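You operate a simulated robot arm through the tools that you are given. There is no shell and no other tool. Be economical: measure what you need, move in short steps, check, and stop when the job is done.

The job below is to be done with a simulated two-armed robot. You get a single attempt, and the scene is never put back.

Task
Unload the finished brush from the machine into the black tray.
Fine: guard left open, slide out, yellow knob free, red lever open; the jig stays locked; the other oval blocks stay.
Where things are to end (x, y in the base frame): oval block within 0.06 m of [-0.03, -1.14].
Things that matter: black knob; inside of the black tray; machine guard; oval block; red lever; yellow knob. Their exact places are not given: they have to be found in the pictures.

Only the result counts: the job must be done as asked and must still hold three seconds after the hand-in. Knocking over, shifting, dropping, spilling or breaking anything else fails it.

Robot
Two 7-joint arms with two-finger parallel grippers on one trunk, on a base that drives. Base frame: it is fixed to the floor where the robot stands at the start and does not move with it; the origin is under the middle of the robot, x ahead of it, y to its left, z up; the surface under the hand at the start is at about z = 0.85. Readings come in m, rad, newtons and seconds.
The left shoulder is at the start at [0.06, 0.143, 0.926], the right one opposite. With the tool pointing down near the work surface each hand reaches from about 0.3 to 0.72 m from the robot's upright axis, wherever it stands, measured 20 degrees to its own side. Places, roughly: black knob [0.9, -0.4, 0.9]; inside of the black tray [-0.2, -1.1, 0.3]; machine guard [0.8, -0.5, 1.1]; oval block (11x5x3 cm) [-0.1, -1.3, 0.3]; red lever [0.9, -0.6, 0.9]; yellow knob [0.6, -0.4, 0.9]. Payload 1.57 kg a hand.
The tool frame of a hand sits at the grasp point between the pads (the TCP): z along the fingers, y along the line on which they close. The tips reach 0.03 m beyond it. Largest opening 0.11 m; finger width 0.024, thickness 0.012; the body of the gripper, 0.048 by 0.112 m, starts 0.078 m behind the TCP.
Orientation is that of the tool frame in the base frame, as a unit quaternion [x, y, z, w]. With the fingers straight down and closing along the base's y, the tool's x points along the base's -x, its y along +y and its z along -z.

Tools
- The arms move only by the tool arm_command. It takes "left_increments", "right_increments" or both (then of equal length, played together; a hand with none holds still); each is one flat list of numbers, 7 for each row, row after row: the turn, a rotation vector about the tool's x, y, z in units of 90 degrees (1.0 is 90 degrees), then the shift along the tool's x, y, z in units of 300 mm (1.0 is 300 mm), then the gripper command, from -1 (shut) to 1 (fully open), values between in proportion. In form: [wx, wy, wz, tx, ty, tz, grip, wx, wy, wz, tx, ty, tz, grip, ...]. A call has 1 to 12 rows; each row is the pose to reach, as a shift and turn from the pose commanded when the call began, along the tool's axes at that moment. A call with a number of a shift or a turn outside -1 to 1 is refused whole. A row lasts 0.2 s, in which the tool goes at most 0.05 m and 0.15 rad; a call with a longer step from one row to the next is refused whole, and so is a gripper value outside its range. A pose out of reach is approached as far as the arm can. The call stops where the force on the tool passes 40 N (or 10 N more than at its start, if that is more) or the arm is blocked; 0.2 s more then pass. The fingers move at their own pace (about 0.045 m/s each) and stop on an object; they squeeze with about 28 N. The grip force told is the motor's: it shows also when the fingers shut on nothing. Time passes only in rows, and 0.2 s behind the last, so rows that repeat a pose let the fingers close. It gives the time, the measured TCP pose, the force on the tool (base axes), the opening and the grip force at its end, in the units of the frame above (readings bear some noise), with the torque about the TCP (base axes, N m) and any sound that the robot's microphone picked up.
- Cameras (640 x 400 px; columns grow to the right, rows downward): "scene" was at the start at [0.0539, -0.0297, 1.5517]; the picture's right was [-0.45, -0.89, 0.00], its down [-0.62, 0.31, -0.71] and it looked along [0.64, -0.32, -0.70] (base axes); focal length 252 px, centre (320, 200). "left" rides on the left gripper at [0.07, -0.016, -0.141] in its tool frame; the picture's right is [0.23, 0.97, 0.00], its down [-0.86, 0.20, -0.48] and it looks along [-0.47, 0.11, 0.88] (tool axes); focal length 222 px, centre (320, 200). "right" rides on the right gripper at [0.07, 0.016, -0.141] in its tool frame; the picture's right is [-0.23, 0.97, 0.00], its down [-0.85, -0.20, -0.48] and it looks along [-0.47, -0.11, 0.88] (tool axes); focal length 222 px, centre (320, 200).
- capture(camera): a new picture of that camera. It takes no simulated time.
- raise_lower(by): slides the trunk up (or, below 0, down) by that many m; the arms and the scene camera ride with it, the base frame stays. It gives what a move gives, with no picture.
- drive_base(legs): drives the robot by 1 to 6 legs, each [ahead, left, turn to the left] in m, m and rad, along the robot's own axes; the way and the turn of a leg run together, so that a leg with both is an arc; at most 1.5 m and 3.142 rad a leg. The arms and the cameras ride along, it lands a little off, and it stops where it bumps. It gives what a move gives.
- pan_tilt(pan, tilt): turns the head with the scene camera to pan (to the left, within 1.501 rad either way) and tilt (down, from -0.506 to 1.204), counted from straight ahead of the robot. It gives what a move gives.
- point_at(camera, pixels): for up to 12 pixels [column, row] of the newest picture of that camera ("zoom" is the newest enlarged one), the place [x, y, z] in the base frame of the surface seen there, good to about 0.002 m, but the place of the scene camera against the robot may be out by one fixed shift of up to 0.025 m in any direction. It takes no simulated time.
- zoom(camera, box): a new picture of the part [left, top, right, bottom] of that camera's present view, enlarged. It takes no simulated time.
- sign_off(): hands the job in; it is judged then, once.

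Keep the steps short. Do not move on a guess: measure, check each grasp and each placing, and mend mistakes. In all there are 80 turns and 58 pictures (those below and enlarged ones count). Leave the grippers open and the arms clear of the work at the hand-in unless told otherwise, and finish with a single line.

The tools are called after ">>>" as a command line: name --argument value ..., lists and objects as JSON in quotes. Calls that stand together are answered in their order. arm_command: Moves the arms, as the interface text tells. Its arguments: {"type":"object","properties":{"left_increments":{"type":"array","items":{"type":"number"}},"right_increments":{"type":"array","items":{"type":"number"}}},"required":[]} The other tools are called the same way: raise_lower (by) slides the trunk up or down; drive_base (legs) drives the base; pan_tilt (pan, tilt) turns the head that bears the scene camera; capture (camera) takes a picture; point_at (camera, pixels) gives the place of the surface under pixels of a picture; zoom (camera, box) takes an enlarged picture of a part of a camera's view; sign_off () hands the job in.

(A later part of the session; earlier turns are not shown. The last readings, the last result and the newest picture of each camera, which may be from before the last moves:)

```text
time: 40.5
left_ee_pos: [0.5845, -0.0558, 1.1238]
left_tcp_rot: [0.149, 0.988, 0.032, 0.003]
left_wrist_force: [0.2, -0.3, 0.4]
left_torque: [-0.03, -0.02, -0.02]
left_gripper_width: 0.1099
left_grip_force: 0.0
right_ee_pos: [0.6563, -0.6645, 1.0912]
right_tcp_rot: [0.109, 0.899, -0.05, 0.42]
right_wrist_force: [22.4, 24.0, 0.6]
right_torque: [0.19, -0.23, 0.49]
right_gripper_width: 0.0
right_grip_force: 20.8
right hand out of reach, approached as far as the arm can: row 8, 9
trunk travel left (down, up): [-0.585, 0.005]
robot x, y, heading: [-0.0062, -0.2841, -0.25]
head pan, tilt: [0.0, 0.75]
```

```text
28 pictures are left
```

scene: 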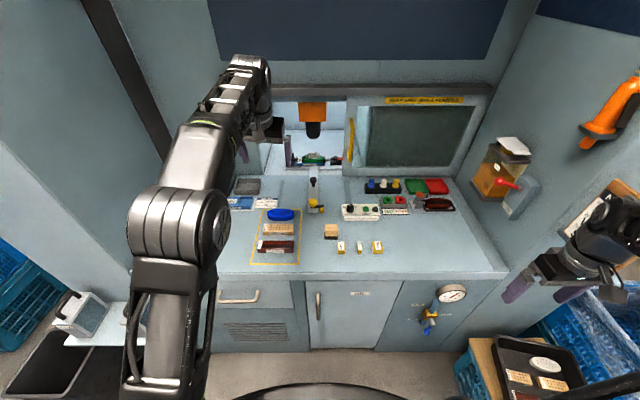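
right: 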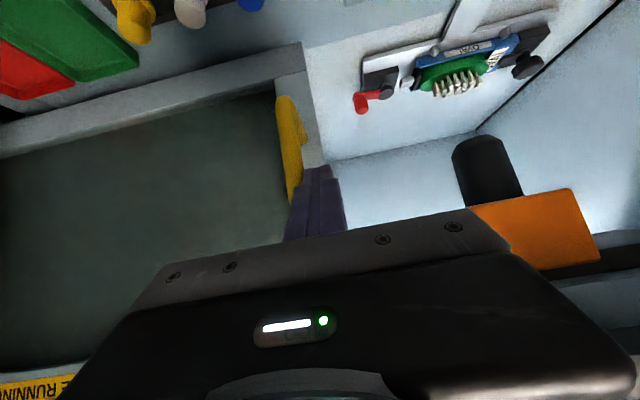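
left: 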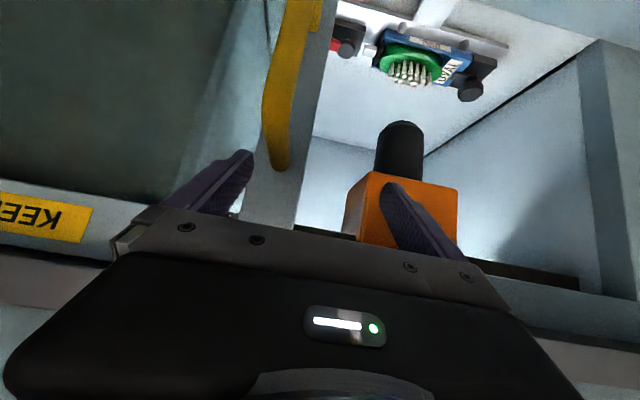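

Guard at its stop again. Move left 0.04 off the bar, then back 0.18.

>>> arm_command --right_increments '[0, 0, 0, 0, 0.07, 0, -1, 0, 0, 0, 0, 0.14, 0, -1, 0, 0, 0, 0.08, 0.14, -0.09, -1, 0, 0, 0, 0.16, 0.14, -0.19, -1, 0, 0, 0, 0.24, 0.14, -0.28, -1, 0, 0, 0, 0.31, 0.14, -0.37, -1, 0, 0, 0, 0.38, 0.14, -0.46, -1, 0, 0, 0, 0.38, 0.14, -0.46, -1]'

>>> capture --camera "scene"

```text
time: 42.3
left_ee_pos: [0.5824, -0.0588, 1.1252]
left_tcp_rot: [0.15, 0.988, 0.033, 0.002]
left_wrist_force: [0.4, 0.8, -1.0]
left_torque: [0.0, -0.01, -0.03]
left_gripper_width: 0.1102
left_grip_force: 0.1
right_ee_pos: [0.4909, -0.5909, 1.0933]
right_tcp_rot: [0.115, 0.899, -0.053, 0.419]
right_wrist_force: [-0.3, 0.5, -0.2]
right_torque: [-0.02, 0.04, 0.04]
right_gripper_width: 0.0
right_grip_force: 21.3
trunk travel left (down, up): [-0.585, 0.005]
robot x, y, heading: [-0.0073, -0.2798, -0.255]
head pan, tilt: [0.0, 0.75]
```

```text
27 pictures are left
```

scene: 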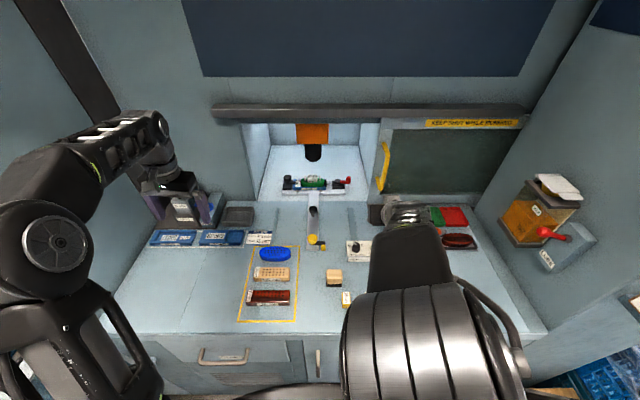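

Guard fully open. Zoom on the slide, lock and jig and measure.

>>> zoom --camera "scene" --box '[265, 165, 365, 255]'

>>> point_at --camera "zoom" --pixels '[[325, 470], [315, 300], [360, 500], [295, 90], [525, 100], [470, 120], [120, 115], [220, 150], [380, 150], [330, 540]]'

```text
4.44 times, centred on (315, 210) of scene
```

zoom: 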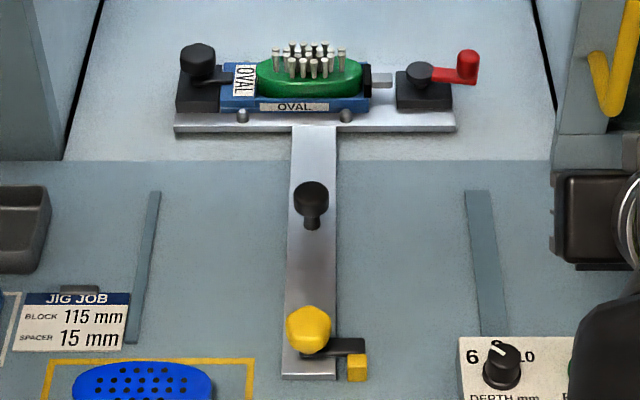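

```text
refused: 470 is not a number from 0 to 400
```

Slide is a T-bar: stem with black pull knob, yellow knob whose black arm abuts a fixed yellow stop. Measure.

>>> point_at --camera "zoom" --pixels '[[308, 325], [310, 190], [345, 347], [357, 368], [468, 65], [420, 75], [198, 60], [300, 62], [262, 85], [358, 85], [310, 375], [310, 88]]'

```text
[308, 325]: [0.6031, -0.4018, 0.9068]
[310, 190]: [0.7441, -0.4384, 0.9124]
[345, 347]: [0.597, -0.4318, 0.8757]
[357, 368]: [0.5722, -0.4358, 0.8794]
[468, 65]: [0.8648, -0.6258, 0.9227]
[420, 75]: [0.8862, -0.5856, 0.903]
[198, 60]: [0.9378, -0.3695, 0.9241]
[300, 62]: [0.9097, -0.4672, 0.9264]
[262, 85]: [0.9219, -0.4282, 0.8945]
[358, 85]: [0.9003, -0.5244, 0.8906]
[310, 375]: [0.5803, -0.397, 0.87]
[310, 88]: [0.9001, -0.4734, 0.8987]
```

Bring the right hand to pointing down above/behind the yellow knob, to view it with the wrist camera.

>>> arm_command --right_increments '[0, 0.069, 0, 0.017, 0.076, 0.0, 0.3, 0, 0.138, 0, 0.033, 0.152, 0.0, 0.3, 0, 0.206, 0, 0.05, 0.229, 0.03, 0.3, 0, 0.275, 0, 0.066, 0.305, 0.06, 0.3, 0, 0.344, 0, 0.083, 0.381, 0.09, 0.3, 0, 0.4125, 0, 0.1, 0.457, 0.13, 0.3, 0, 0.481, 0, 0.116, 0.534, 0.17, 0.3, 0, 0.55, 0, 0.133, 0.61, 0.219, 0.3, 0, 0.55, 0, 0.133, 0.61, 0.219, 0.3]'

>>> capture --camera "right"

```text
time: 44.3
left_ee_pos: [0.5816, -0.0597, 1.1262]
left_tcp_rot: [0.15, 0.988, 0.033, 0.003]
left_wrist_force: [1.1, 0.1, 0.1]
left_torque: [0.03, 0.0, 0.0]
left_gripper_width: 0.1099
left_grip_force: 0.1
right_ee_pos: [0.5592, -0.419, 1.0195]
right_tcp_rot: [0.127, 0.992, 0.0, 0.005]
right_wrist_force: [-0.7, 0.4, -0.8]
right_torque: [-0.01, -0.05, 0.02]
right_gripper_width: 0.0714
right_grip_force: 0.0
trunk travel left (down, up): [-0.585, 0.005]
robot x, y, heading: [-0.0066, -0.2822, -0.251]
head pan, tilt: [0.0, 0.75]
```

```text
25 pictures are left
```

right: 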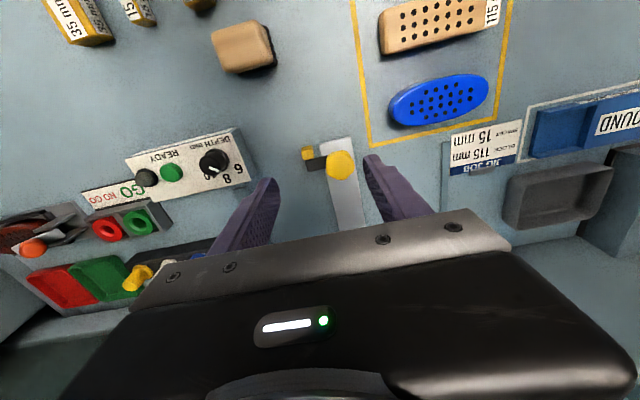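

The knob is at (340,165), arm to (315,165), stop cube at (307,153). Measure with the wrist camera.

>>> point_at --camera "right" --pixels '[[340, 163], [330, 165], [350, 165], [340, 153], [316, 165], [307, 153], [340, 143], [345, 200]]'

>>> zoom --camera "right" --box '[280, 120, 400, 220]'

```text
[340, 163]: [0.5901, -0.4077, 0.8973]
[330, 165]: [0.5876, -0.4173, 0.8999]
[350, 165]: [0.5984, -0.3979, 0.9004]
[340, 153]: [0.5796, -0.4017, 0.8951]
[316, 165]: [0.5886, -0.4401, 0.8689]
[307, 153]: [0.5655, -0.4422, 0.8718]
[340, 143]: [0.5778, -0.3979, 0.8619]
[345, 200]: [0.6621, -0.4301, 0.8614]
```

```text
4.00 times, centred on (340, 170) of right
```

zoom: 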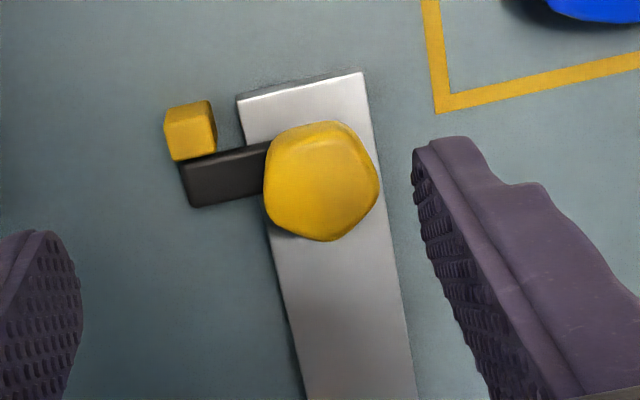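

Knob centre ≈ (0.592,-0.408), top 0.902. Descend so the fingertips (z≈0.882) straddle the knob above the arm, then close.

>>> arm_command --right_increments '[0, 0, 0, -0.05, 0.032, 0.1, 0.3, 0, 0, 0, -0.097, 0.063, 0.2, 0.3, 0, 0, 0, -0.097, 0.063, 0.28, 0.3, 0, 0, 0, -0.097, 0.063, 0.33, 0.3, 0, 0, 0, -0.097, 0.063, 0.358, 0.3, 0, 0, 0, -0.097, 0.063, 0.358, -1, 0, 0, 0, -0.097, 0.063, 0.358, -1, 0, 0, 0, -0.097, 0.063, 0.358, -1, 0, 0, 0, -0.097, 0.063, 0.358, -1]'

>>> capture --camera "right"

```text
time: 46.3
left_ee_pos: [0.582, -0.0575, 1.1262]
left_tcp_rot: [0.15, 0.988, 0.032, 0.003]
left_wrist_force: [0.3, -0.5, 0.3]
left_torque: [0.0, 0.04, -0.05]
left_gripper_width: 0.1099
left_grip_force: 0.1
right_ee_pos: [0.59, -0.4089, 0.9113]
right_tcp_rot: [0.126, 0.992, 0.0, 0.005]
right_wrist_force: [1.5, 6.6, -3.3]
right_torque: [0.18, -0.31, 0.01]
right_gripper_width: 0.0376
right_grip_force: 31.6
trunk travel left (down, up): [-0.585, 0.005]
robot x, y, heading: [-0.0099, -0.2801, -0.248]
head pan, tilt: [0.0, 0.75]
```

```text
23 pictures are left
```

right: 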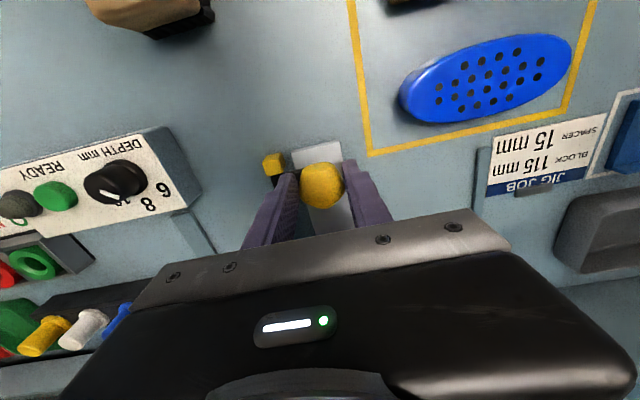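

Knob gripped (0.0376 m, 32 N). Turn counter-clockwise from above (tool z negative), swinging the arm away from the stop.

>>> arm_command --right_increments '[0, 0, -0.09, 0, 0, 0, -1, 0, 0, -0.18, 0, 0, 0, -1, 0, 0, -0.27, 0, 0, 0, -1, 0, 0, -0.36, 0, 0, 0, -1, 0, 0, -0.45, 0, 0, 0, -1, 0, 0, -0.54, 0, 0, 0, -1, 0, 0, -0.63, 0, 0, 0, -1, 0, 0, -0.72, 0, 0, 0, -1, 0, 0, -0.81, 0, 0, 0, -1, 0, 0, -0.9, 0, 0, 0, -1, 0, 0, -0.99, 0, 0, 0, -1, 0, 0, -0.99, 0, 0, 0, -1]'

>>> zoom --camera "scene" --box '[265, 165, 385, 265]'

```text
time: 48.9
left_ee_pos: [0.5834, -0.0607, 1.1256]
left_tcp_rot: [0.151, 0.988, 0.034, 0.003]
left_wrist_force: [1.2, -0.3, 0.1]
left_torque: [0.0, -0.01, 0.02]
left_gripper_width: 0.1101
left_grip_force: 0.0
right_ee_pos: [0.5915, -0.4129, 0.9118]
right_tcp_rot: [-0.606, 0.795, -0.004, 0.002]
right_wrist_force: [2.9, -16.7, -16.0]
right_torque: [-0.26, -0.27, 0.0]
right_gripper_width: 0.0373
right_grip_force: 43.5
trunk travel left (down, up): [-0.585, 0.005]
robot x, y, heading: [-0.0076, -0.2854, -0.261]
head pan, tilt: [0.0, 0.75]
```

```text
4.00 times, centred on (325, 215) of scene
```

zoom: 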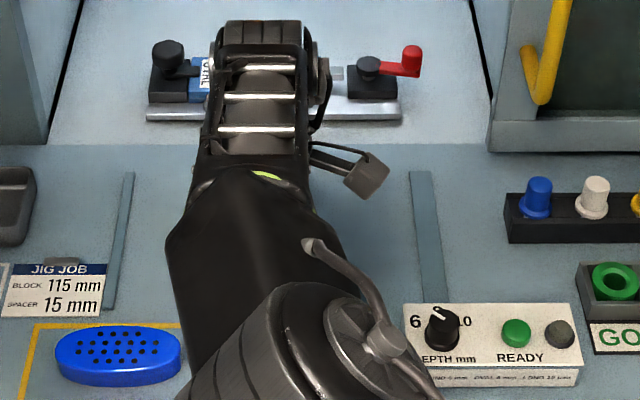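

Rotated 89°. Check the arm with the wrist camera.

>>> capture --camera "right"

```text
21 pictures are left
```

right: 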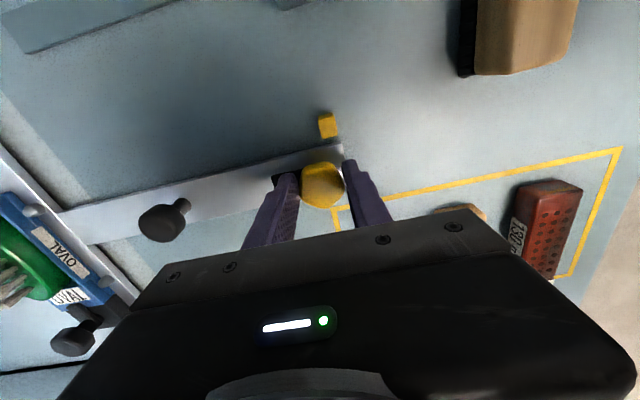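

Arm is swung clear along the stem; the stop cube is free. Pull the slide out by this grip along the stem (tool +y), 0.15 m.

>>> arm_command --right_increments '[0, 0, 0, 0, 0.05, 0, -1, 0, 0, 0, 0, 0.11, 0, -1, 0, 0, 0, 0, 0.18, 0, -1, 0, 0, 0, 0, 0.25, 0, -1, 0, 0, 0, 0, 0.32, 0, -1, 0, 0, 0, 0, 0.39, 0, -1, 0, 0, 0, 0, 0.45, 0, -1, 0, 0, 0, 0, 0.5, 0, -1]'

>>> zoom --camera "scene" --box '[220, 120, 440, 320]'

```text
time: 50.7
left_ee_pos: [0.5813, -0.0617, 1.1271]
left_tcp_rot: [0.151, 0.988, 0.035, 0.004]
left_wrist_force: [-0.1, 0.2, 0.0]
left_torque: [-0.03, 0.04, 0.02]
left_gripper_width: 0.1098
left_grip_force: 0.1
right_ee_pos: [0.4444, -0.3757, 0.9112]
right_tcp_rot: [-0.606, 0.796, -0.005, 0.003]
right_wrist_force: [-9.4, -31.4, 6.7]
right_torque: [-0.18, -0.1, 0.02]
right_gripper_width: 0.0374
right_grip_force: 44.3
trunk travel left (down, up): [-0.585, 0.005]
robot x, y, heading: [-0.0102, -0.2822, -0.251]
head pan, tilt: [0.0, 0.75]
```

```text
2.00 times, centred on (330, 220) of scene
```

zoom: 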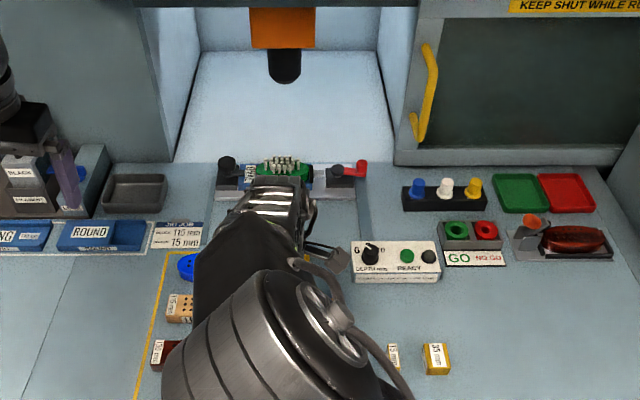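

Slide comes out. Side load 31 N: ease 4 mm to the right while pulling another 0.06 m to find the stop.

>>> arm_command --right_increments '[0, 0, 0, 0.013, 0.0, 0, -1, 0, 0, 0, 0.016, 0.04, 0, -1, 0, 0, 0, 0.016, 0.08, 0, -1, 0, 0, 0, 0.016, 0.12, 0, -1, 0, 0, 0, 0.016, 0.16, 0, -1, 0, 0, 0, 0.016, 0.2, 0, -1]'

```text
time: 52.1
left_ee_pos: [0.58, -0.0608, 1.1284]
left_tcp_rot: [0.15, 0.988, 0.034, 0.004]
left_wrist_force: [-0.5, 0.4, -0.2]
left_torque: [-0.04, -0.01, -0.02]
left_gripper_width: 0.11
left_grip_force: 0.1
right_ee_pos: [0.389, -0.3611, 0.91]
right_tcp_rot: [-0.605, 0.796, -0.004, 0.004]
right_wrist_force: [-7.0, -22.8, 29.5]
right_torque: [-0.11, -0.08, 0.03]
right_gripper_width: 0.0375
right_grip_force: 43.7
trunk travel left (down, up): [-0.585, 0.005]
robot x, y, heading: [-0.0068, -0.2793, -0.251]
head pan, tilt: [0.0, 0.75]
```

Still moving without a stop; relieve vertical load slightly and pull another 0.05.

>>> arm_command --right_increments '[0, 0, 0, 0.01, 0.0, -0.008, -1, 0, 0, 0, 0.012, 0.04, -0.008, -1, 0, 0, 0, 0.012, 0.08, -0.008, -1, 0, 0, 0, 0.012, 0.12, -0.008, -1, 0, 0, 0, 0.012, 0.16, -0.008, -1]'

>>> zoom --camera "scene" --box '[220, 120, 440, 320]'

```text
time: 53.3
left_ee_pos: [0.5823, -0.058, 1.1253]
left_tcp_rot: [0.15, 0.988, 0.033, 0.002]
left_wrist_force: [-0.2, 0.4, -0.3]
left_torque: [-0.02, -0.04, -0.02]
left_gripper_width: 0.1101
left_grip_force: 0.0
right_ee_pos: [0.3404, -0.349, 0.9111]
right_tcp_rot: [-0.606, 0.795, -0.003, 0.002]
right_wrist_force: [-2.1, 2.5, -16.9]
right_torque: [0.63, -0.35, 0.03]
right_gripper_width: 0.0373
right_grip_force: 43.6
trunk travel left (down, up): [-0.585, 0.005]
robot x, y, heading: [-0.0061, -0.2828, -0.255]
head pan, tilt: [0.0, 0.75]
```

```text
2.00 times, centred on (330, 220) of scene
```

zoom: 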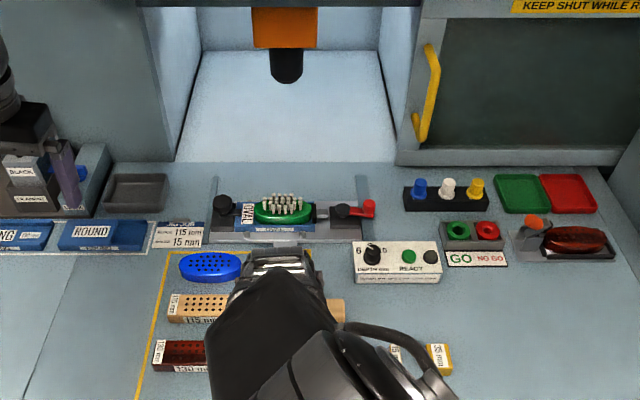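

Total travel 0.26 m; the T-bar now nears the DEPTH box, so stop and measure the gap.

>>> point_at --camera "zoom" --pixels '[[362, 238], [340, 240], [358, 246], [356, 243], [368, 203], [340, 208], [283, 203], [222, 203], [430, 45], [248, 208], [320, 210], [218, 240]]'

>>> zoom --camera "scene" --box '[310, 195, 390, 265]'

```text
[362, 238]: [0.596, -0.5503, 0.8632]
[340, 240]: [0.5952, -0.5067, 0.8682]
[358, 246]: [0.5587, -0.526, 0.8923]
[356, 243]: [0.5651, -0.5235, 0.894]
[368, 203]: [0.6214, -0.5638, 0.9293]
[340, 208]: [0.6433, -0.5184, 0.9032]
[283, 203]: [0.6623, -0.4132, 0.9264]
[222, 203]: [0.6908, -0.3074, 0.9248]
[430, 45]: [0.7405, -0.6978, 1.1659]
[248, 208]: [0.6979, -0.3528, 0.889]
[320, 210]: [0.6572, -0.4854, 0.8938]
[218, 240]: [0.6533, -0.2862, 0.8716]
```

```text
5.71 times, centred on (350, 230) of scene
```

zoom: 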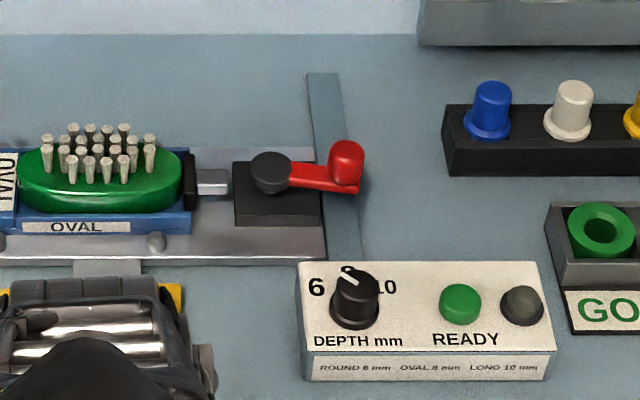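

Gap to the box is ~2 cm. Pull just 1 cm more to see whether an end stop is felt.

>>> arm_command --right_increments '[0, 0, 0, 0, 0.015, 0, -1, 0, 0, 0, 0, 0.033, 0, -1, 0, 0, 0, 0, 0.033, 0, -1]'

>>> zoom --camera "scene" --box '[250, 195, 390, 265]'

```text
time: 54.0
left_ee_pos: [0.5843, -0.0594, 1.1249]
left_tcp_rot: [0.15, 0.988, 0.033, 0.002]
left_wrist_force: [-0.1, -1.3, 0.1]
left_torque: [0.01, -0.03, -0.01]
left_gripper_width: 0.1099
left_grip_force: 0.0
right_ee_pos: [0.3398, -0.3484, 0.9105]
right_tcp_rot: [-0.603, 0.797, -0.01, 0.007]
right_wrist_force: [14.9, 0.0, -32.2]
right_torque: [0.47, -0.65, -0.05]
right_gripper_width: 0.0374
right_grip_force: 43.0
trunk travel left (down, up): [-0.585, 0.005]
robot x, y, heading: [-0.0096, -0.2801, -0.256]
head pan, tilt: [0.0, 0.75]
stopped in row 3 (right hand): the force on the tool passed its limit at 42 N (the readings are from after the stop); the commanded pose is now the measured one
```

```text
4.57 times, centred on (320, 230) of scene
```

zoom: 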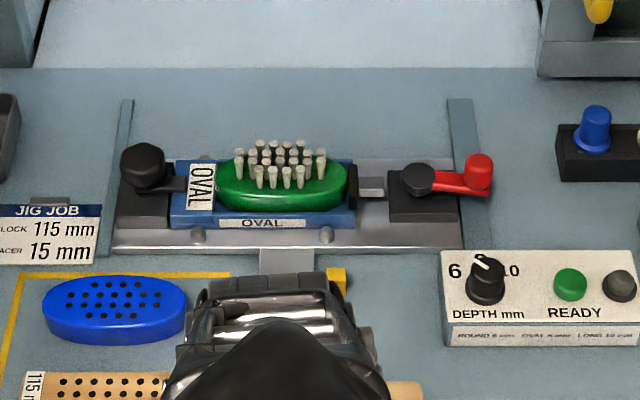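

End stop felt: slide fully out. Release the knob, lift, and turn the hand back.

>>> arm_command --right_increments '[0, 0, 0, 0, 0, 0, 0.2, 0, 0, 0, 0, 0, 0, 0.2, 0, 0, 0, 0, 0, 0, 0.2, 0, 0, 0, 0, 0, -0.12, 0.2, 0, 0, 0, 0, 0, -0.26, 0.2, 0, 0, 0, 0, 0, -0.4, 0.2, 0, 0, 0, 0, 0, -0.5, 0.2]'

>>> arm_command --right_increments '[0, 0, 0.09, 0, 0, 0, 0.2, 0, 0, 0.18, 0, 0, 0, 0.2, 0, 0, 0.27, 0, 0, 0, 0.2, 0, 0, 0.36, 0, 0, 0, 0.2, 0, 0, 0.45, 0, 0, 0, 0.2, 0, 0, 0.54, 0, 0, 0, 0.2, 0, 0, 0.63, 0.05, 0, 0, 0.2, 0, 0, 0.72, 0.1, 0, 0, 0.2, 0, 0, 0.81, 0.2, -0.05, 0, 0.2, 0, 0, 0.9, 0.3, -0.1, 0, 0.2, 0, 0, 0.99, 0.4, -0.2, 0, 0.2]'

>>> capture --camera "right"

```text
time: 55.6
left_ee_pos: [0.5835, -0.0585, 1.125]
left_tcp_rot: [0.151, 0.988, 0.033, 0.003]
left_wrist_force: [0.7, -0.1, -0.2]
left_torque: [0.05, -0.03, 0.03]
left_gripper_width: 0.1103
left_grip_force: 0.0
right_ee_pos: [0.3358, -0.3459, 1.0641]
right_tcp_rot: [-0.605, 0.796, -0.009, 0.007]
right_wrist_force: [-0.2, -0.1, 0.4]
right_torque: [0.02, -0.02, 0.0]
right_gripper_width: 0.0659
right_grip_force: 0.0
trunk travel left (down, up): [-0.585, 0.005]
robot x, y, heading: [-0.0107, -0.2799, -0.252]
head pan, tilt: [0.0, 0.75]
```

```text
time: 58.0
left_ee_pos: [0.5829, -0.06, 1.1263]
left_tcp_rot: [0.15, 0.988, 0.033, 0.003]
left_wrist_force: [0.3, -0.3, -0.4]
left_torque: [0.05, 0.05, 0.02]
left_gripper_width: 0.11
left_grip_force: 0.0
right_ee_pos: [0.3582, -0.4832, 1.0601]
right_tcp_rot: [0.128, 0.992, -0.001, 0.011]
right_wrist_force: [-0.1, -1.0, -0.6]
right_torque: [0.05, -0.01, 0.01]
right_gripper_width: 0.0659
right_grip_force: 0.1
trunk travel left (down, up): [-0.585, 0.005]
robot x, y, heading: [-0.0083, -0.2835, -0.256]
head pan, tilt: [0.0, 0.75]
```

```text
16 pictures are left
```

right: 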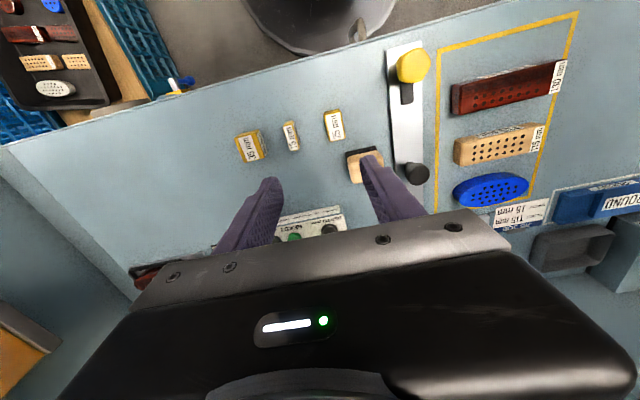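

Move the right hand, fingers shut, forward above the area in front of the red lever for a close look.

>>> arm_command --right_increments '[0, 0, 0, -0.13, -0.02, 0.02, -1, 0, 0, 0, -0.26, -0.04, 0.04, -1, 0, 0, 0, -0.39, -0.06, 0.06, -1, 0, 0, 0, -0.52, -0.08, 0.08, -1, 0, 0, 0, -0.668, -0.09, 0.1, -1, 0, 0, 0, -0.668, -0.09, 0.1, -1]'

>>> zoom --camera "right" --box '[210, 100, 530, 300]'

>>> point_at --camera "zoom" --pixels '[[320, 200]]'

```text
time: 59.4
left_ee_pos: [0.581, -0.0589, 1.1263]
left_tcp_rot: [0.151, 0.988, 0.033, 0.004]
left_wrist_force: [0.4, 0.1, 0.2]
left_torque: [-0.01, -0.03, 0.03]
left_gripper_width: 0.1101
left_grip_force: 0.3
right_ee_pos: [0.5452, -0.5546, 1.0395]
right_tcp_rot: [0.127, 0.992, 0.0, 0.014]
right_wrist_force: [0.4, -0.1, 0.1]
right_torque: [-0.02, -0.03, -0.02]
right_gripper_width: 0.0
right_grip_force: 21.6
trunk travel left (down, up): [-0.585, 0.005]
robot x, y, heading: [-0.0039, -0.2825, -0.253]
head pan, tilt: [0.0, 0.75]
```

```text
2.00 times, centred on (370, 200) of right
```

zoom: 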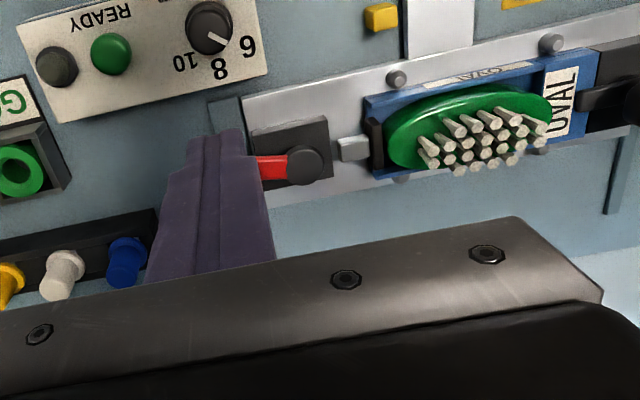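

```text
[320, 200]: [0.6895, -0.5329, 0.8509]
```

Measure pivot, plunger and brush ends with the wrist camera.

>>> point_at --camera "zoom" --pixels '[[305, 162], [268, 168], [352, 148], [376, 146], [387, 125], [550, 95], [400, 160], [455, 95], [540, 65], [520, 128], [265, 125], [478, 150]]'

```text
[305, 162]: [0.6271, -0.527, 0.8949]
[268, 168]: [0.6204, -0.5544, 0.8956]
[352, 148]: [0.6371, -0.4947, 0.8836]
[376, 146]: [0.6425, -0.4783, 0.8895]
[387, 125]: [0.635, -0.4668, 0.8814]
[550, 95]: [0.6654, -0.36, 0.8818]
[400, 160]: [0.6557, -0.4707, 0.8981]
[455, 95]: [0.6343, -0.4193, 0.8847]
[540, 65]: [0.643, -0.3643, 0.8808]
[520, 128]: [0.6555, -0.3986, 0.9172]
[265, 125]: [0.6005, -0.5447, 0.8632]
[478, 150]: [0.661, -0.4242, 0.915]
```

Handle centre ≈ (0.611,-0.572), z 0.90–0.92; pivot ≈ (0.629,-0.529). Pulling toward the front pushes the slide into its stop, so I try that first: put closed fingers behind the red handle.

>>> arm_command --right_increments '[0, 0, 0, -0.13, 0, 0, -1, 0, 0, 0, -0.26, 0, 0, -1, 0, 0, 0, -0.367, 0, 0, -1, 0, 0, 0, -0.367, 0, 0.1, -1, 0, 0, 0, -0.367, 0, 0.2, -1, 0, 0, 0, -0.367, 0, 0.29, -1, 0, 0, 0, -0.367, 0, 0.355, -1, 0, 0, 0, -0.367, 0, 0.355, -1]'

>>> zoom --camera "scene" --box '[270, 170, 410, 260]'

```text
time: 61.2
left_ee_pos: [0.5828, -0.0579, 1.1262]
left_tcp_rot: [0.15, 0.988, 0.034, 0.003]
left_wrist_force: [-0.1, 0.0, -0.1]
left_torque: [0.04, 0.01, -0.01]
left_gripper_width: 0.1102
left_grip_force: 0.1
right_ee_pos: [0.5575, -0.5363, 0.9728]
right_tcp_rot: [0.128, 0.992, -0.002, 0.013]
right_wrist_force: [0.2, 0.4, -0.2]
right_torque: [0.02, -0.02, -0.02]
right_gripper_width: 0.0002
right_grip_force: 21.3
right hand out of reach, approached as far as the arm can: row 1, 2, 3, 4, 5, 6, 7, 8
trunk travel left (down, up): [-0.585, 0.005]
robot x, y, heading: [-0.008, -0.2812, -0.254]
head pan, tilt: [0.0, 0.75]
```

```text
4.44 times, centred on (340, 215) of scene
```

zoom: 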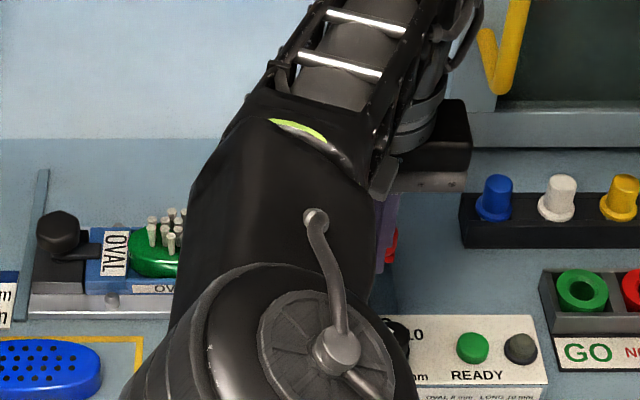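

Reach ends here. Lift the hand and drive the base 0.08 m nearer.

>>> arm_command --right_increments '[0, 0, 0, 0, 0, -0.12, -1, 0, 0, 0, 0, 0, -0.24, -1, 0, 0, 0, 0, 0, -0.24, -1]'

>>> drive_base --legs '[[0.08, 0, 0]]'

```text
time: 62.0
left_ee_pos: [0.5819, -0.0591, 1.1259]
left_tcp_rot: [0.15, 0.988, 0.034, 0.004]
left_wrist_force: [0.6, 0.0, -1.3]
left_torque: [-0.01, 0.03, 0.02]
left_gripper_width: 0.1101
left_grip_force: 0.1
right_ee_pos: [0.5555, -0.5342, 1.0495]
right_tcp_rot: [0.128, 0.992, -0.002, 0.014]
right_wrist_force: [-0.1, 0.2, -0.4]
right_torque: [0.01, -0.01, -0.02]
right_gripper_width: 0.0
right_grip_force: 21.3
trunk travel left (down, up): [-0.585, 0.005]
robot x, y, heading: [-0.0044, -0.2819, -0.253]
head pan, tilt: [0.0, 0.75]
```

```text
time: 63.0
left_ee_pos: [0.6004, -0.067, 1.1267]
left_tcp_rot: [0.154, 0.988, 0.033, 0.004]
left_wrist_force: [-0.4, 0.8, 0.6]
left_torque: [-0.02, 0.01, 0.02]
left_gripper_width: 0.11
left_grip_force: 0.1
right_ee_pos: [0.571, -0.5401, 1.0493]
right_tcp_rot: [0.132, 0.991, -0.002, 0.013]
right_wrist_force: [-1.1, -0.8, 0.7]
right_torque: [-0.01, 0.0, -0.01]
right_gripper_width: 0.0
right_grip_force: 21.2
trunk travel left (down, up): [-0.585, 0.005]
robot x, y, heading: [0.0118, -0.2857, -0.262]
head pan, tilt: [0.0, 0.75]
stopped in leg 1: the robot was blocked; the commanded pose is now the measured one
```

Base is against the table now. Instead I'll grip the red handle from above with the hand yawed 90° (closing front-back), needing less reach. Yaw and position above the handle.

>>> arm_command --right_increments '[0, 0, -0.091, -0.014, -0.006, 0.018, 0, 0, 0, -0.182, -0.028, -0.012, 0.036, 0, 0, 0, -0.273, -0.042, -0.018, 0.054, 0, 0, 0, -0.364, -0.056, -0.024, 0.072, 0, 0, 0, -0.455, -0.07, -0.03, 0.09, 0, 0, 0, -0.546, -0.084, -0.036, 0.108, 0, 0, 0, -0.637, -0.1, -0.043, 0.126, 0, 0, 0, -0.728, -0.114, -0.05, 0.145, 0, 0, 0, -0.819, -0.128, -0.056, 0.163, 0, 0, 0, -0.91, -0.142, -0.062, 0.182, 0, 0, 0, -1, -0.157, -0.068, 0.2, 0, 0, 0, -1, -0.157, -0.068, 0.2, 0]'

>>> capture --camera "right"

```text
time: 65.6
left_ee_pos: [0.6012, -0.0673, 1.1263]
left_tcp_rot: [0.155, 0.987, 0.033, 0.002]
left_wrist_force: [-0.5, -0.8, 0.4]
left_torque: [-0.03, 0.03, 0.02]
left_gripper_width: 0.1098
left_grip_force: 0.1
right_ee_pos: [0.5725, -0.5475, 0.9922]
right_tcp_rot: [-0.609, 0.793, -0.011, 0.008]
right_wrist_force: [0.2, -0.3, 0.0]
right_torque: [-0.03, -0.03, -0.01]
right_gripper_width: 0.055
right_grip_force: 0.1
right hand out of reach, approached as far as the arm can: row 2, 3, 4, 5, 6, 7, 8, 9, 10, 11, 12
trunk travel left (down, up): [-0.585, 0.005]
robot x, y, heading: [0.0098, -0.2853, -0.257]
head pan, tilt: [0.0, 0.75]
```

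```text
13 pictures are left
```

right: 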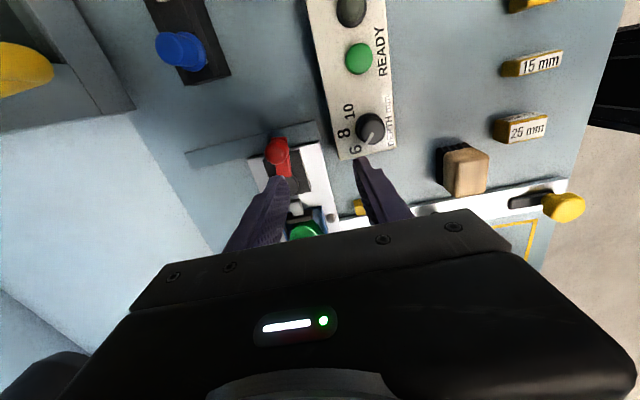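

Tool-down reach ends 4 cm short; tilting the hand forward 35° gains reach. Shut fingers, tilt and move over to behind the red handle, still above it.

>>> arm_command --right_increments '[0.078, 0, 0, 0.009, -0.05, 0, -1, 0.156, 0, 0, 0.018, -0.1, 0, -1, 0.234, 0, 0, 0.027, -0.16, 0, -1, 0.312, 0, 0, 0.037, -0.21, 0, -1, 0.39, 0, 0, 0.047, -0.27, 0, -1, 0.39, 0, 0, 0.047, -0.27, 0, -1]'

```text
time: 67.0
left_ee_pos: [0.6009, -0.0677, 1.1258]
left_tcp_rot: [0.155, 0.987, 0.034, 0.004]
left_wrist_force: [0.8, -0.5, 0.2]
left_torque: [0.02, -0.01, 0.02]
left_gripper_width: 0.1101
left_grip_force: 0.1
right_ee_pos: [0.6465, -0.5834, 0.9952]
right_tcp_rot: [-0.578, 0.754, -0.249, 0.191]
right_wrist_force: [0.2, 0.6, -0.1]
right_torque: [0.0, 0.02, -0.01]
right_gripper_width: 0.0002
right_grip_force: 21.4
trunk travel left (down, up): [-0.585, 0.005]
robot x, y, heading: [0.0097, -0.2845, -0.26]
head pan, tilt: [0.0, 0.75]
```

In reach. Descend vertically 0.067 behind the handle.

>>> arm_command --right_increments '[0, 0, 0, 0, 0.044, 0.06, -1, 0, 0, 0, 0, 0.088, 0.119, -1, 0, 0, 0, 0, 0.133, 0.179, -1, 0, 0, 0, 0, 0.133, 0.179, -1]'

>>> zoom --camera "right" --box '[200, 60, 440, 260]'

```text
time: 68.0
left_ee_pos: [0.6014, -0.0667, 1.1262]
left_tcp_rot: [0.155, 0.987, 0.033, 0.003]
left_wrist_force: [-0.7, 0.0, -0.1]
left_torque: [0.03, 0.0, 0.0]
left_gripper_width: 0.1101
left_grip_force: 0.1
right_ee_pos: [0.6451, -0.5827, 0.9262]
right_tcp_rot: [-0.578, 0.753, -0.25, 0.191]
right_wrist_force: [0.6, 0.1, -0.8]
right_torque: [-0.04, 0.0, 0.0]
right_gripper_width: 0.0
right_grip_force: 21.6
trunk travel left (down, up): [-0.585, 0.005]
robot x, y, heading: [0.0076, -0.2848, -0.262]
head pan, tilt: [0.0, 0.75]
```

```text
2.00 times, centred on (320, 160) of right
```

zoom: 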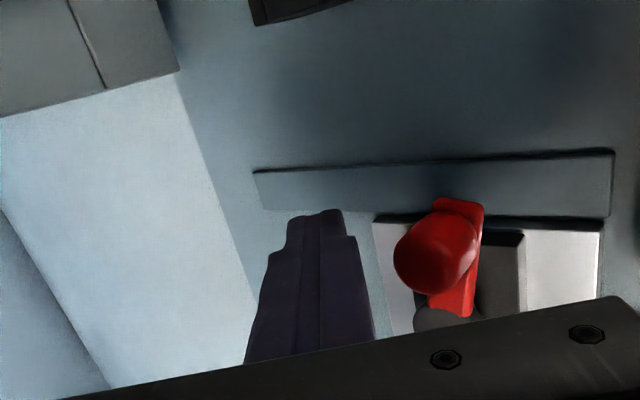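

Fingers are behind the red handle. Pull it along the arc to the front (stops on force).

>>> arm_command --right_increments '[0, 0, 0, 0, 0.0535, -0.0397, -1, 0, 0, 0, 0.0167, 0.107, -0.0795, -1, 0, 0, 0, 0, 0.147, -0.109, -1, 0, 0, 0, -0.013, 0.1767, -0.131, -1, 0, 0, 0, -0.047, 0.206, -0.153, -1, 0, 0, 0, -0.083, 0.2275, -0.169, -1, 0, 0, 0, -0.113, 0.238, -0.177, -1]'

>>> capture --camera "right"

```text
time: 69.6
left_ee_pos: [0.6028, -0.0709, 1.1265]
left_tcp_rot: [0.155, 0.987, 0.035, 0.002]
left_wrist_force: [-0.7, -0.7, 0.3]
left_torque: [-0.02, -0.01, 0.03]
left_gripper_width: 0.1104
left_grip_force: 0.0
right_ee_pos: [0.5678, -0.5366, 0.9271]
right_tcp_rot: [-0.572, 0.757, -0.254, 0.187]
right_wrist_force: [10.9, -35.8, -0.7]
right_torque: [-0.69, -0.09, -0.61]
right_gripper_width: 0.0
right_grip_force: 21.8
trunk travel left (down, up): [-0.585, 0.005]
robot x, y, heading: [0.0096, -0.2885, -0.265]
head pan, tilt: [0.0, 0.75]
```

```text
11 pictures are left
```

right: 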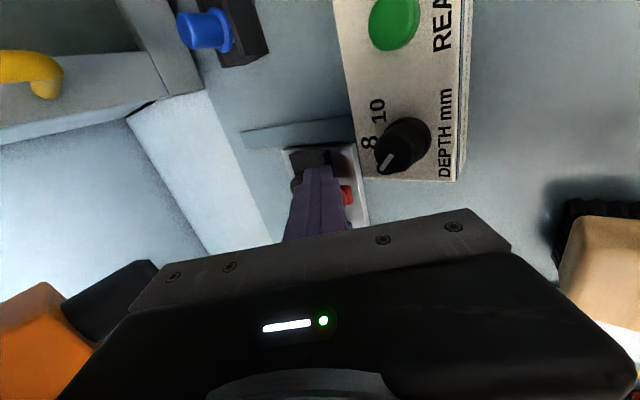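

The red lever swung ~90° and now presses against its stop. Back off right 2 cm, then rise, and look from the scene camera.

>>> arm_command --right_increments '[0, 0, 0, 0.05, 0, 0, -1, 0, 0, 0, 0.07, 0, 0, -1, 0, 0, 0, 0.07, -0.09, -0.12, -1, 0, 0, 0, 0.07, -0.18, -0.24, -1, 0, 0, 0, 0.2, -0.2, -0.3, -1, 0, 0, 0, 0.3, -0.2, -0.35, -1, 0, 0, 0, 0.4, -0.2, -0.4, -1]'

>>> zoom --camera "scene" --box '[260, 180, 380, 255]'

```text
time: 71.2
left_ee_pos: [0.6008, -0.0674, 1.1269]
left_tcp_rot: [0.155, 0.987, 0.034, 0.003]
left_wrist_force: [0.2, 0.6, 0.4]
left_torque: [0.06, 0.0, 0.01]
left_gripper_width: 0.1103
left_grip_force: 0.1
right_ee_pos: [0.5134, -0.637, 1.0607]
right_tcp_rot: [-0.578, 0.753, -0.249, 0.192]
right_wrist_force: [-0.2, 0.4, -0.4]
right_torque: [0.02, 0.01, 0.01]
right_gripper_width: 0.0
right_grip_force: 21.4
trunk travel left (down, up): [-0.585, 0.005]
robot x, y, heading: [0.0106, -0.2872, -0.261]
head pan, tilt: [0.0, 0.75]
```

```text
5.33 times, centred on (320, 218) of scene
```

zoom: 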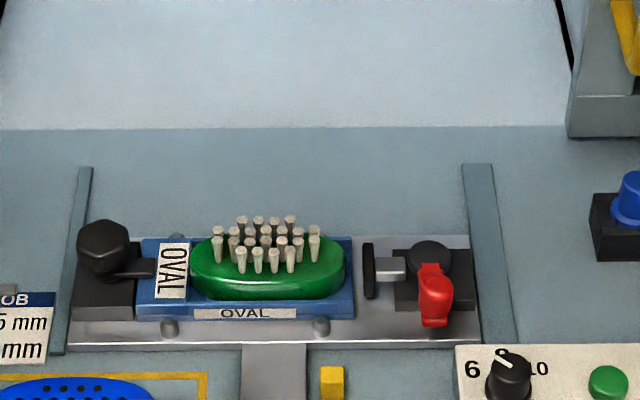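

Clamp open, brush free. Measure brush outline in this zoom.

>>> point_at --camera "zoom" --pixels '[[198, 270], [340, 268], [268, 288], [268, 298], [200, 245], [335, 242], [268, 306], [268, 222], [350, 302], [430, 262], [160, 300], [275, 250]]'

```text
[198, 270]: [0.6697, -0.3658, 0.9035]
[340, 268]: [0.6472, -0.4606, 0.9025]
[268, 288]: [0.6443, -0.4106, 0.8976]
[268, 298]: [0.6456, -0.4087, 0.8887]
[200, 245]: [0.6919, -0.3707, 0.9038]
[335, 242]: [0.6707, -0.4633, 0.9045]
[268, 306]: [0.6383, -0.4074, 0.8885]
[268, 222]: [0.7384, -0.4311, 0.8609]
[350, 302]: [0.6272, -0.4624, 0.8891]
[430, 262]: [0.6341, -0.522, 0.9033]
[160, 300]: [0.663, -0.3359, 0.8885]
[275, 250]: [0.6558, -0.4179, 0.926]
```

Brush centre ≈ (0.657,-0.424), top z 0.8955, jig rim 0.8805. It needs a level grasp; I'll shift the base left so it lies in the right arm's best direction. First untilt the right hand and tuck the left arm back.

>>> arm_command --right_increments '[-0.07, 0, 0, 0, 0, 0, 0.5, -0.14, 0, 0, 0, 0, 0, 0.5, -0.21, 0, 0, 0, 0, 0, 0.5, -0.28, 0, 0, 0, 0, 0, 0.5, -0.35, 0, 0, 0, 0, 0, 0.5, -0.407, 0, 0, 0, 0, 0, 0.5]' --left_increments '[0, 0, 0, 0.1, -0.03, 0, 1, 0, 0, 0, 0.2, -0.06, 0, 1, 0, 0, 0, 0.3, -0.1, 0, 1, 0, 0, 0, 0.4, -0.13, 0, 1, 0, 0, 0, 0.5, -0.16, 0, 1, 0, 0, 0, 0.6, -0.2, 0, 1]'

>>> drive_base --legs '[[-0.02, 0, 0], [0, 0.22, 0.005], [0.015, 0, 0]]'

```text
time: 72.6
left_ee_pos: [0.412, -0.0676, 1.1224]
left_tcp_rot: [0.155, 0.987, 0.033, 0.004]
left_wrist_force: [-0.8, 0.2, 0.4]
left_torque: [0.0, -0.04, 0.0]
left_gripper_width: 0.1101
left_grip_force: 0.0
right_ee_pos: [0.5069, -0.6311, 1.0615]
right_tcp_rot: [-0.608, 0.794, -0.001, 0.001]
right_wrist_force: [0.0, -0.1, 0.4]
right_torque: [0.01, -0.02, 0.01]
right_gripper_width: 0.0824
right_grip_force: 0.1
right hand out of reach, approached as far as the arm can: row 6
trunk travel left (down, up): [-0.585, 0.005]
robot x, y, heading: [0.0113, -0.2838, -0.266]
head pan, tilt: [0.0, 0.75]
```

```text
time: 75.1
left_ee_pos: [0.4678, 0.1446, 1.1206]
left_tcp_rot: [0.156, 0.987, 0.033, 0.003]
left_wrist_force: [0.6, 0.0, 0.4]
left_torque: [0.0, 0.03, 0.02]
left_gripper_width: 0.1101
left_grip_force: 0.0
right_ee_pos: [0.5586, -0.4191, 1.0604]
right_tcp_rot: [-0.607, 0.795, -0.001, -0.001]
right_wrist_force: [0.8, -0.1, 0.2]
right_torque: [-0.01, 0.01, 0.0]
right_gripper_width: 0.0824
right_grip_force: 0.0
trunk travel left (down, up): [-0.585, 0.005]
robot x, y, heading: [0.0648, -0.0716, -0.265]
head pan, tilt: [0.0, 0.75]
```

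Now lower to z 0.965 first, then forward over the brush.

>>> arm_command --right_increments '[0, 0, 0, 0, 0, 0.12, 0.5, 0, 0, 0, 0, 0, 0.22, 0.5, 0, 0, 0, 0, 0, 0.317, 0.5, 0, 0, 0, -0.02, -0.08, 0.317, 0.5, 0, 0, 0, -0.04, -0.16, 0.317, 0.5, 0, 0, 0, -0.055, -0.24, 0.317, 0.5, 0, 0, 0, -0.07, -0.32, 0.317, 0.5, 0, 0, 0, -0.07, -0.32, 0.317, 0.5]'

```text
time: 76.9
left_ee_pos: [0.4669, 0.1445, 1.1217]
left_tcp_rot: [0.156, 0.987, 0.032, 0.002]
left_wrist_force: [0.7, -0.1, -0.1]
left_torque: [0.03, 0.01, 0.02]
left_gripper_width: 0.1098
left_grip_force: 0.1
right_ee_pos: [0.5854, -0.378, 0.9745]
right_tcp_rot: [-0.607, 0.795, -0.002, 0.001]
right_wrist_force: [-0.4, 0.0, -0.5]
right_torque: [0.0, 0.0, 0.01]
right_gripper_width: 0.0827
right_grip_force: 0.0
right hand out of reach, approached as far as the arm can: row 2, 3, 4, 5, 6, 7, 8
trunk travel left (down, up): [-0.585, 0.005]
robot x, y, heading: [0.0616, -0.0696, -0.261]
head pan, tilt: [0.0, 0.75]
```

Descending worsened reach, so the shoulder is too high. Raise the hand 0.09 and lower the trunk 0.09.

>>> arm_command --right_increments '[0, 0, 0, 0, 0.1, -0.15, 0.5, 0, 0, 0, 0, 0.1, -0.3, 0.5, 0, 0, 0, 0, 0.1, -0.3, 0.5]'

>>> raise_lower --by -0.08

```text
refused: row 1 steps farther than a row can; nothing moved
```

```text
time: 77.9
left_ee_pos: [0.4667, 0.1438, 1.0467]
left_tcp_rot: [0.156, 0.987, 0.033, 0.003]
left_wrist_force: [0.6, -0.7, 0.4]
left_torque: [0.0, 0.03, 0.04]
left_gripper_width: 0.1102
left_grip_force: 0.2
right_ee_pos: [0.5886, -0.3803, 0.9075]
right_tcp_rot: [-0.608, 0.794, -0.01, 0.006]
right_wrist_force: [-4.1, 3.2, 15.7]
right_torque: [-0.06, -0.59, 0.13]
right_gripper_width: 0.0772
right_grip_force: 0.1
trunk travel left (down, up): [-0.51, 0.08]
robot x, y, heading: [0.0597, -0.0727, -0.26]
head pan, tilt: [0.0, 0.75]
stopped: the force on the tool passed its limit at 47 N (the readings are from after the stop); the commanded pose is now the measured one
```

My lift was refused but the trunk went down, so the fingers touched something. Lift the hand straight up at once and look.

>>> arm_command --right_increments '[0, 0, 0, 0, 0, -0.05, 0.5, 0, 0, 0, 0, 0, -0.15, 0.5, 0, 0, 0, 0, 0, -0.27, 0.5, 0, 0, 0, 0, 0, -0.33, 0.5]'

>>> capture --camera "right"

>>> point_at --camera "right" --pixels '[[320, 150]]'

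```text
time: 78.9
left_ee_pos: [0.467, 0.1444, 1.0465]
left_tcp_rot: [0.156, 0.987, 0.033, 0.003]
left_wrist_force: [0.1, -0.3, -0.7]
left_torque: [0.02, 0.0, -0.03]
left_gripper_width: 0.1102
left_grip_force: 0.0
right_ee_pos: [0.5871, -0.38, 1.0046]
right_tcp_rot: [-0.607, 0.795, -0.009, 0.004]
right_wrist_force: [0.5, 0.2, 0.9]
right_torque: [0.02, 0.01, 0.01]
right_gripper_width: 0.0821
right_grip_force: 0.1
trunk travel left (down, up): [-0.51, 0.08]
robot x, y, heading: [0.0635, -0.0708, -0.26]
head pan, tilt: [0.0, 0.75]
```

```text
9 pictures are left
```

right: 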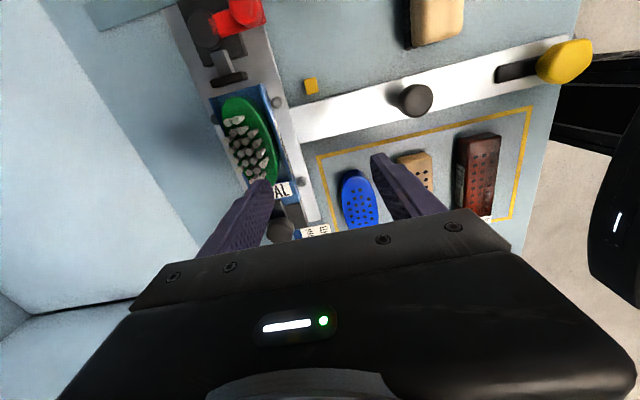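

```text
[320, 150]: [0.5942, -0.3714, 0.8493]
```

Jig and brush look undisturbed. With the shoulder lower, move over the brush at z≈1.0 to test reach.

>>> arm_command --right_increments '[0, 0, 0, 0.02, -0.066, 0, 0.5, 0, 0, 0, 0.04, -0.132, 0, 0.5, 0, 0, 0, 0.06, -0.198, 0, 0.5, 0, 0, 0, 0.08, -0.264, 0, 0.5, 0, 0, 0, 0.08, -0.264, 0, 0.5]'

```text
time: 80.1
left_ee_pos: [0.4659, 0.1446, 1.0469]
left_tcp_rot: [0.155, 0.987, 0.033, 0.004]
left_wrist_force: [-0.5, 0.1, 0.9]
left_torque: [0.01, 0.0, -0.02]
left_gripper_width: 0.11
left_grip_force: 0.0
right_ee_pos: [0.5891, -0.3832, 1.0019]
right_tcp_rot: [-0.608, 0.794, -0.011, 0.005]
right_wrist_force: [-0.6, 0.7, 0.3]
right_torque: [0.01, 0.0, -0.03]
right_gripper_width: 0.0824
right_grip_force: 0.0
right hand out of reach, approached as far as the arm can: row 1, 2, 3, 4, 5
trunk travel left (down, up): [-0.51, 0.08]
robot x, y, heading: [0.0622, -0.0734, -0.264]
head pan, tilt: [0.0, 0.75]
```

Reach is limited laterally, not just by distance. Better: turn the robot ~50° left so its right shoulder comes nearer the table. First retract and raise the right hand.

>>> arm_command --right_increments '[0, 0, 0, 0.04, 0.08, -0.06, 0.5, 0, 0, 0, 0.08, 0.18, -0.12, 0.5, 0, 0, 0, 0.12, 0.28, -0.18, 0.5, 0, 0, 0, 0.16, 0.39, -0.24, 0.5, 0, 0, 0, 0.2, 0.5, -0.28, 0.5, 0, 0, 0, 0.24, 0.6, -0.3, 0.5, 0, 0, 0, 0.24, 0.66, -0.3, 0.5]'

```text
time: 81.7
left_ee_pos: [0.4662, 0.1447, 1.0451]
left_tcp_rot: [0.156, 0.987, 0.033, 0.004]
left_wrist_force: [-1.0, 1.1, 0.4]
left_torque: [0.0, 0.05, 0.06]
left_gripper_width: 0.1097
left_grip_force: 0.1
right_ee_pos: [0.3752, -0.3996, 1.0843]
right_tcp_rot: [-0.608, 0.794, -0.008, 0.004]
right_wrist_force: [0.1, 0.1, 0.7]
right_torque: [0.0, -0.03, -0.03]
right_gripper_width: 0.0824
right_grip_force: 0.1
trunk travel left (down, up): [-0.51, 0.08]
robot x, y, heading: [0.06, -0.0724, -0.26]
head pan, tilt: [0.0, 0.75]
```

Now back 0.08, right 0.19, then turn left 0.87 rad.

>>> drive_base --legs '[[-0.08, 0, 0], [0, -0.19, 0], [0, 0, 0.87]]'

```text
time: 86.1
left_ee_pos: [0.031, 0.2121, 1.0463]
left_tcp_rot: [-0.273, 0.962, 0.032, -0.011]
left_wrist_force: [0.9, 0.2, -0.2]
left_torque: [0.01, -0.02, 0.03]
left_gripper_width: 0.1101
left_grip_force: 0.1
right_ee_pos: [0.3853, -0.2093, 1.0842]
right_tcp_rot: [0.885, -0.466, 0.006, -0.007]
right_wrist_force: [0.6, 0.4, -0.6]
right_torque: [0.0, 0.01, 0.01]
right_gripper_width: 0.0827
right_grip_force: 0.0
trunk travel left (down, up): [-0.51, 0.08]
robot x, y, heading: [-0.065, -0.2368, 0.598]
head pan, tilt: [0.0, 0.75]
```

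Turned without bumping. Creep 0.07 toward the table (robot-frame diagonal).

>>> drive_base --legs '[[0.046, -0.053, 0]]'

```text
time: 87.2
left_ee_pos: [0.0992, 0.1951, 1.0475]
left_tcp_rot: [-0.273, 0.962, 0.031, -0.012]
left_wrist_force: [-0.1, -0.8, -0.5]
left_torque: [-0.01, 0.02, -0.04]
left_gripper_width: 0.1101
left_grip_force: 0.2
right_ee_pos: [0.4551, -0.2256, 1.0851]
right_tcp_rot: [0.885, -0.465, 0.006, -0.008]
right_wrist_force: [1.4, 0.2, -0.3]
right_torque: [-0.04, 0.04, -0.01]
right_gripper_width: 0.0824
right_grip_force: 0.2
trunk travel left (down, up): [-0.51, 0.08]
robot x, y, heading: [0.0024, -0.2513, 0.606]
head pan, tilt: [0.0, 0.75]
```

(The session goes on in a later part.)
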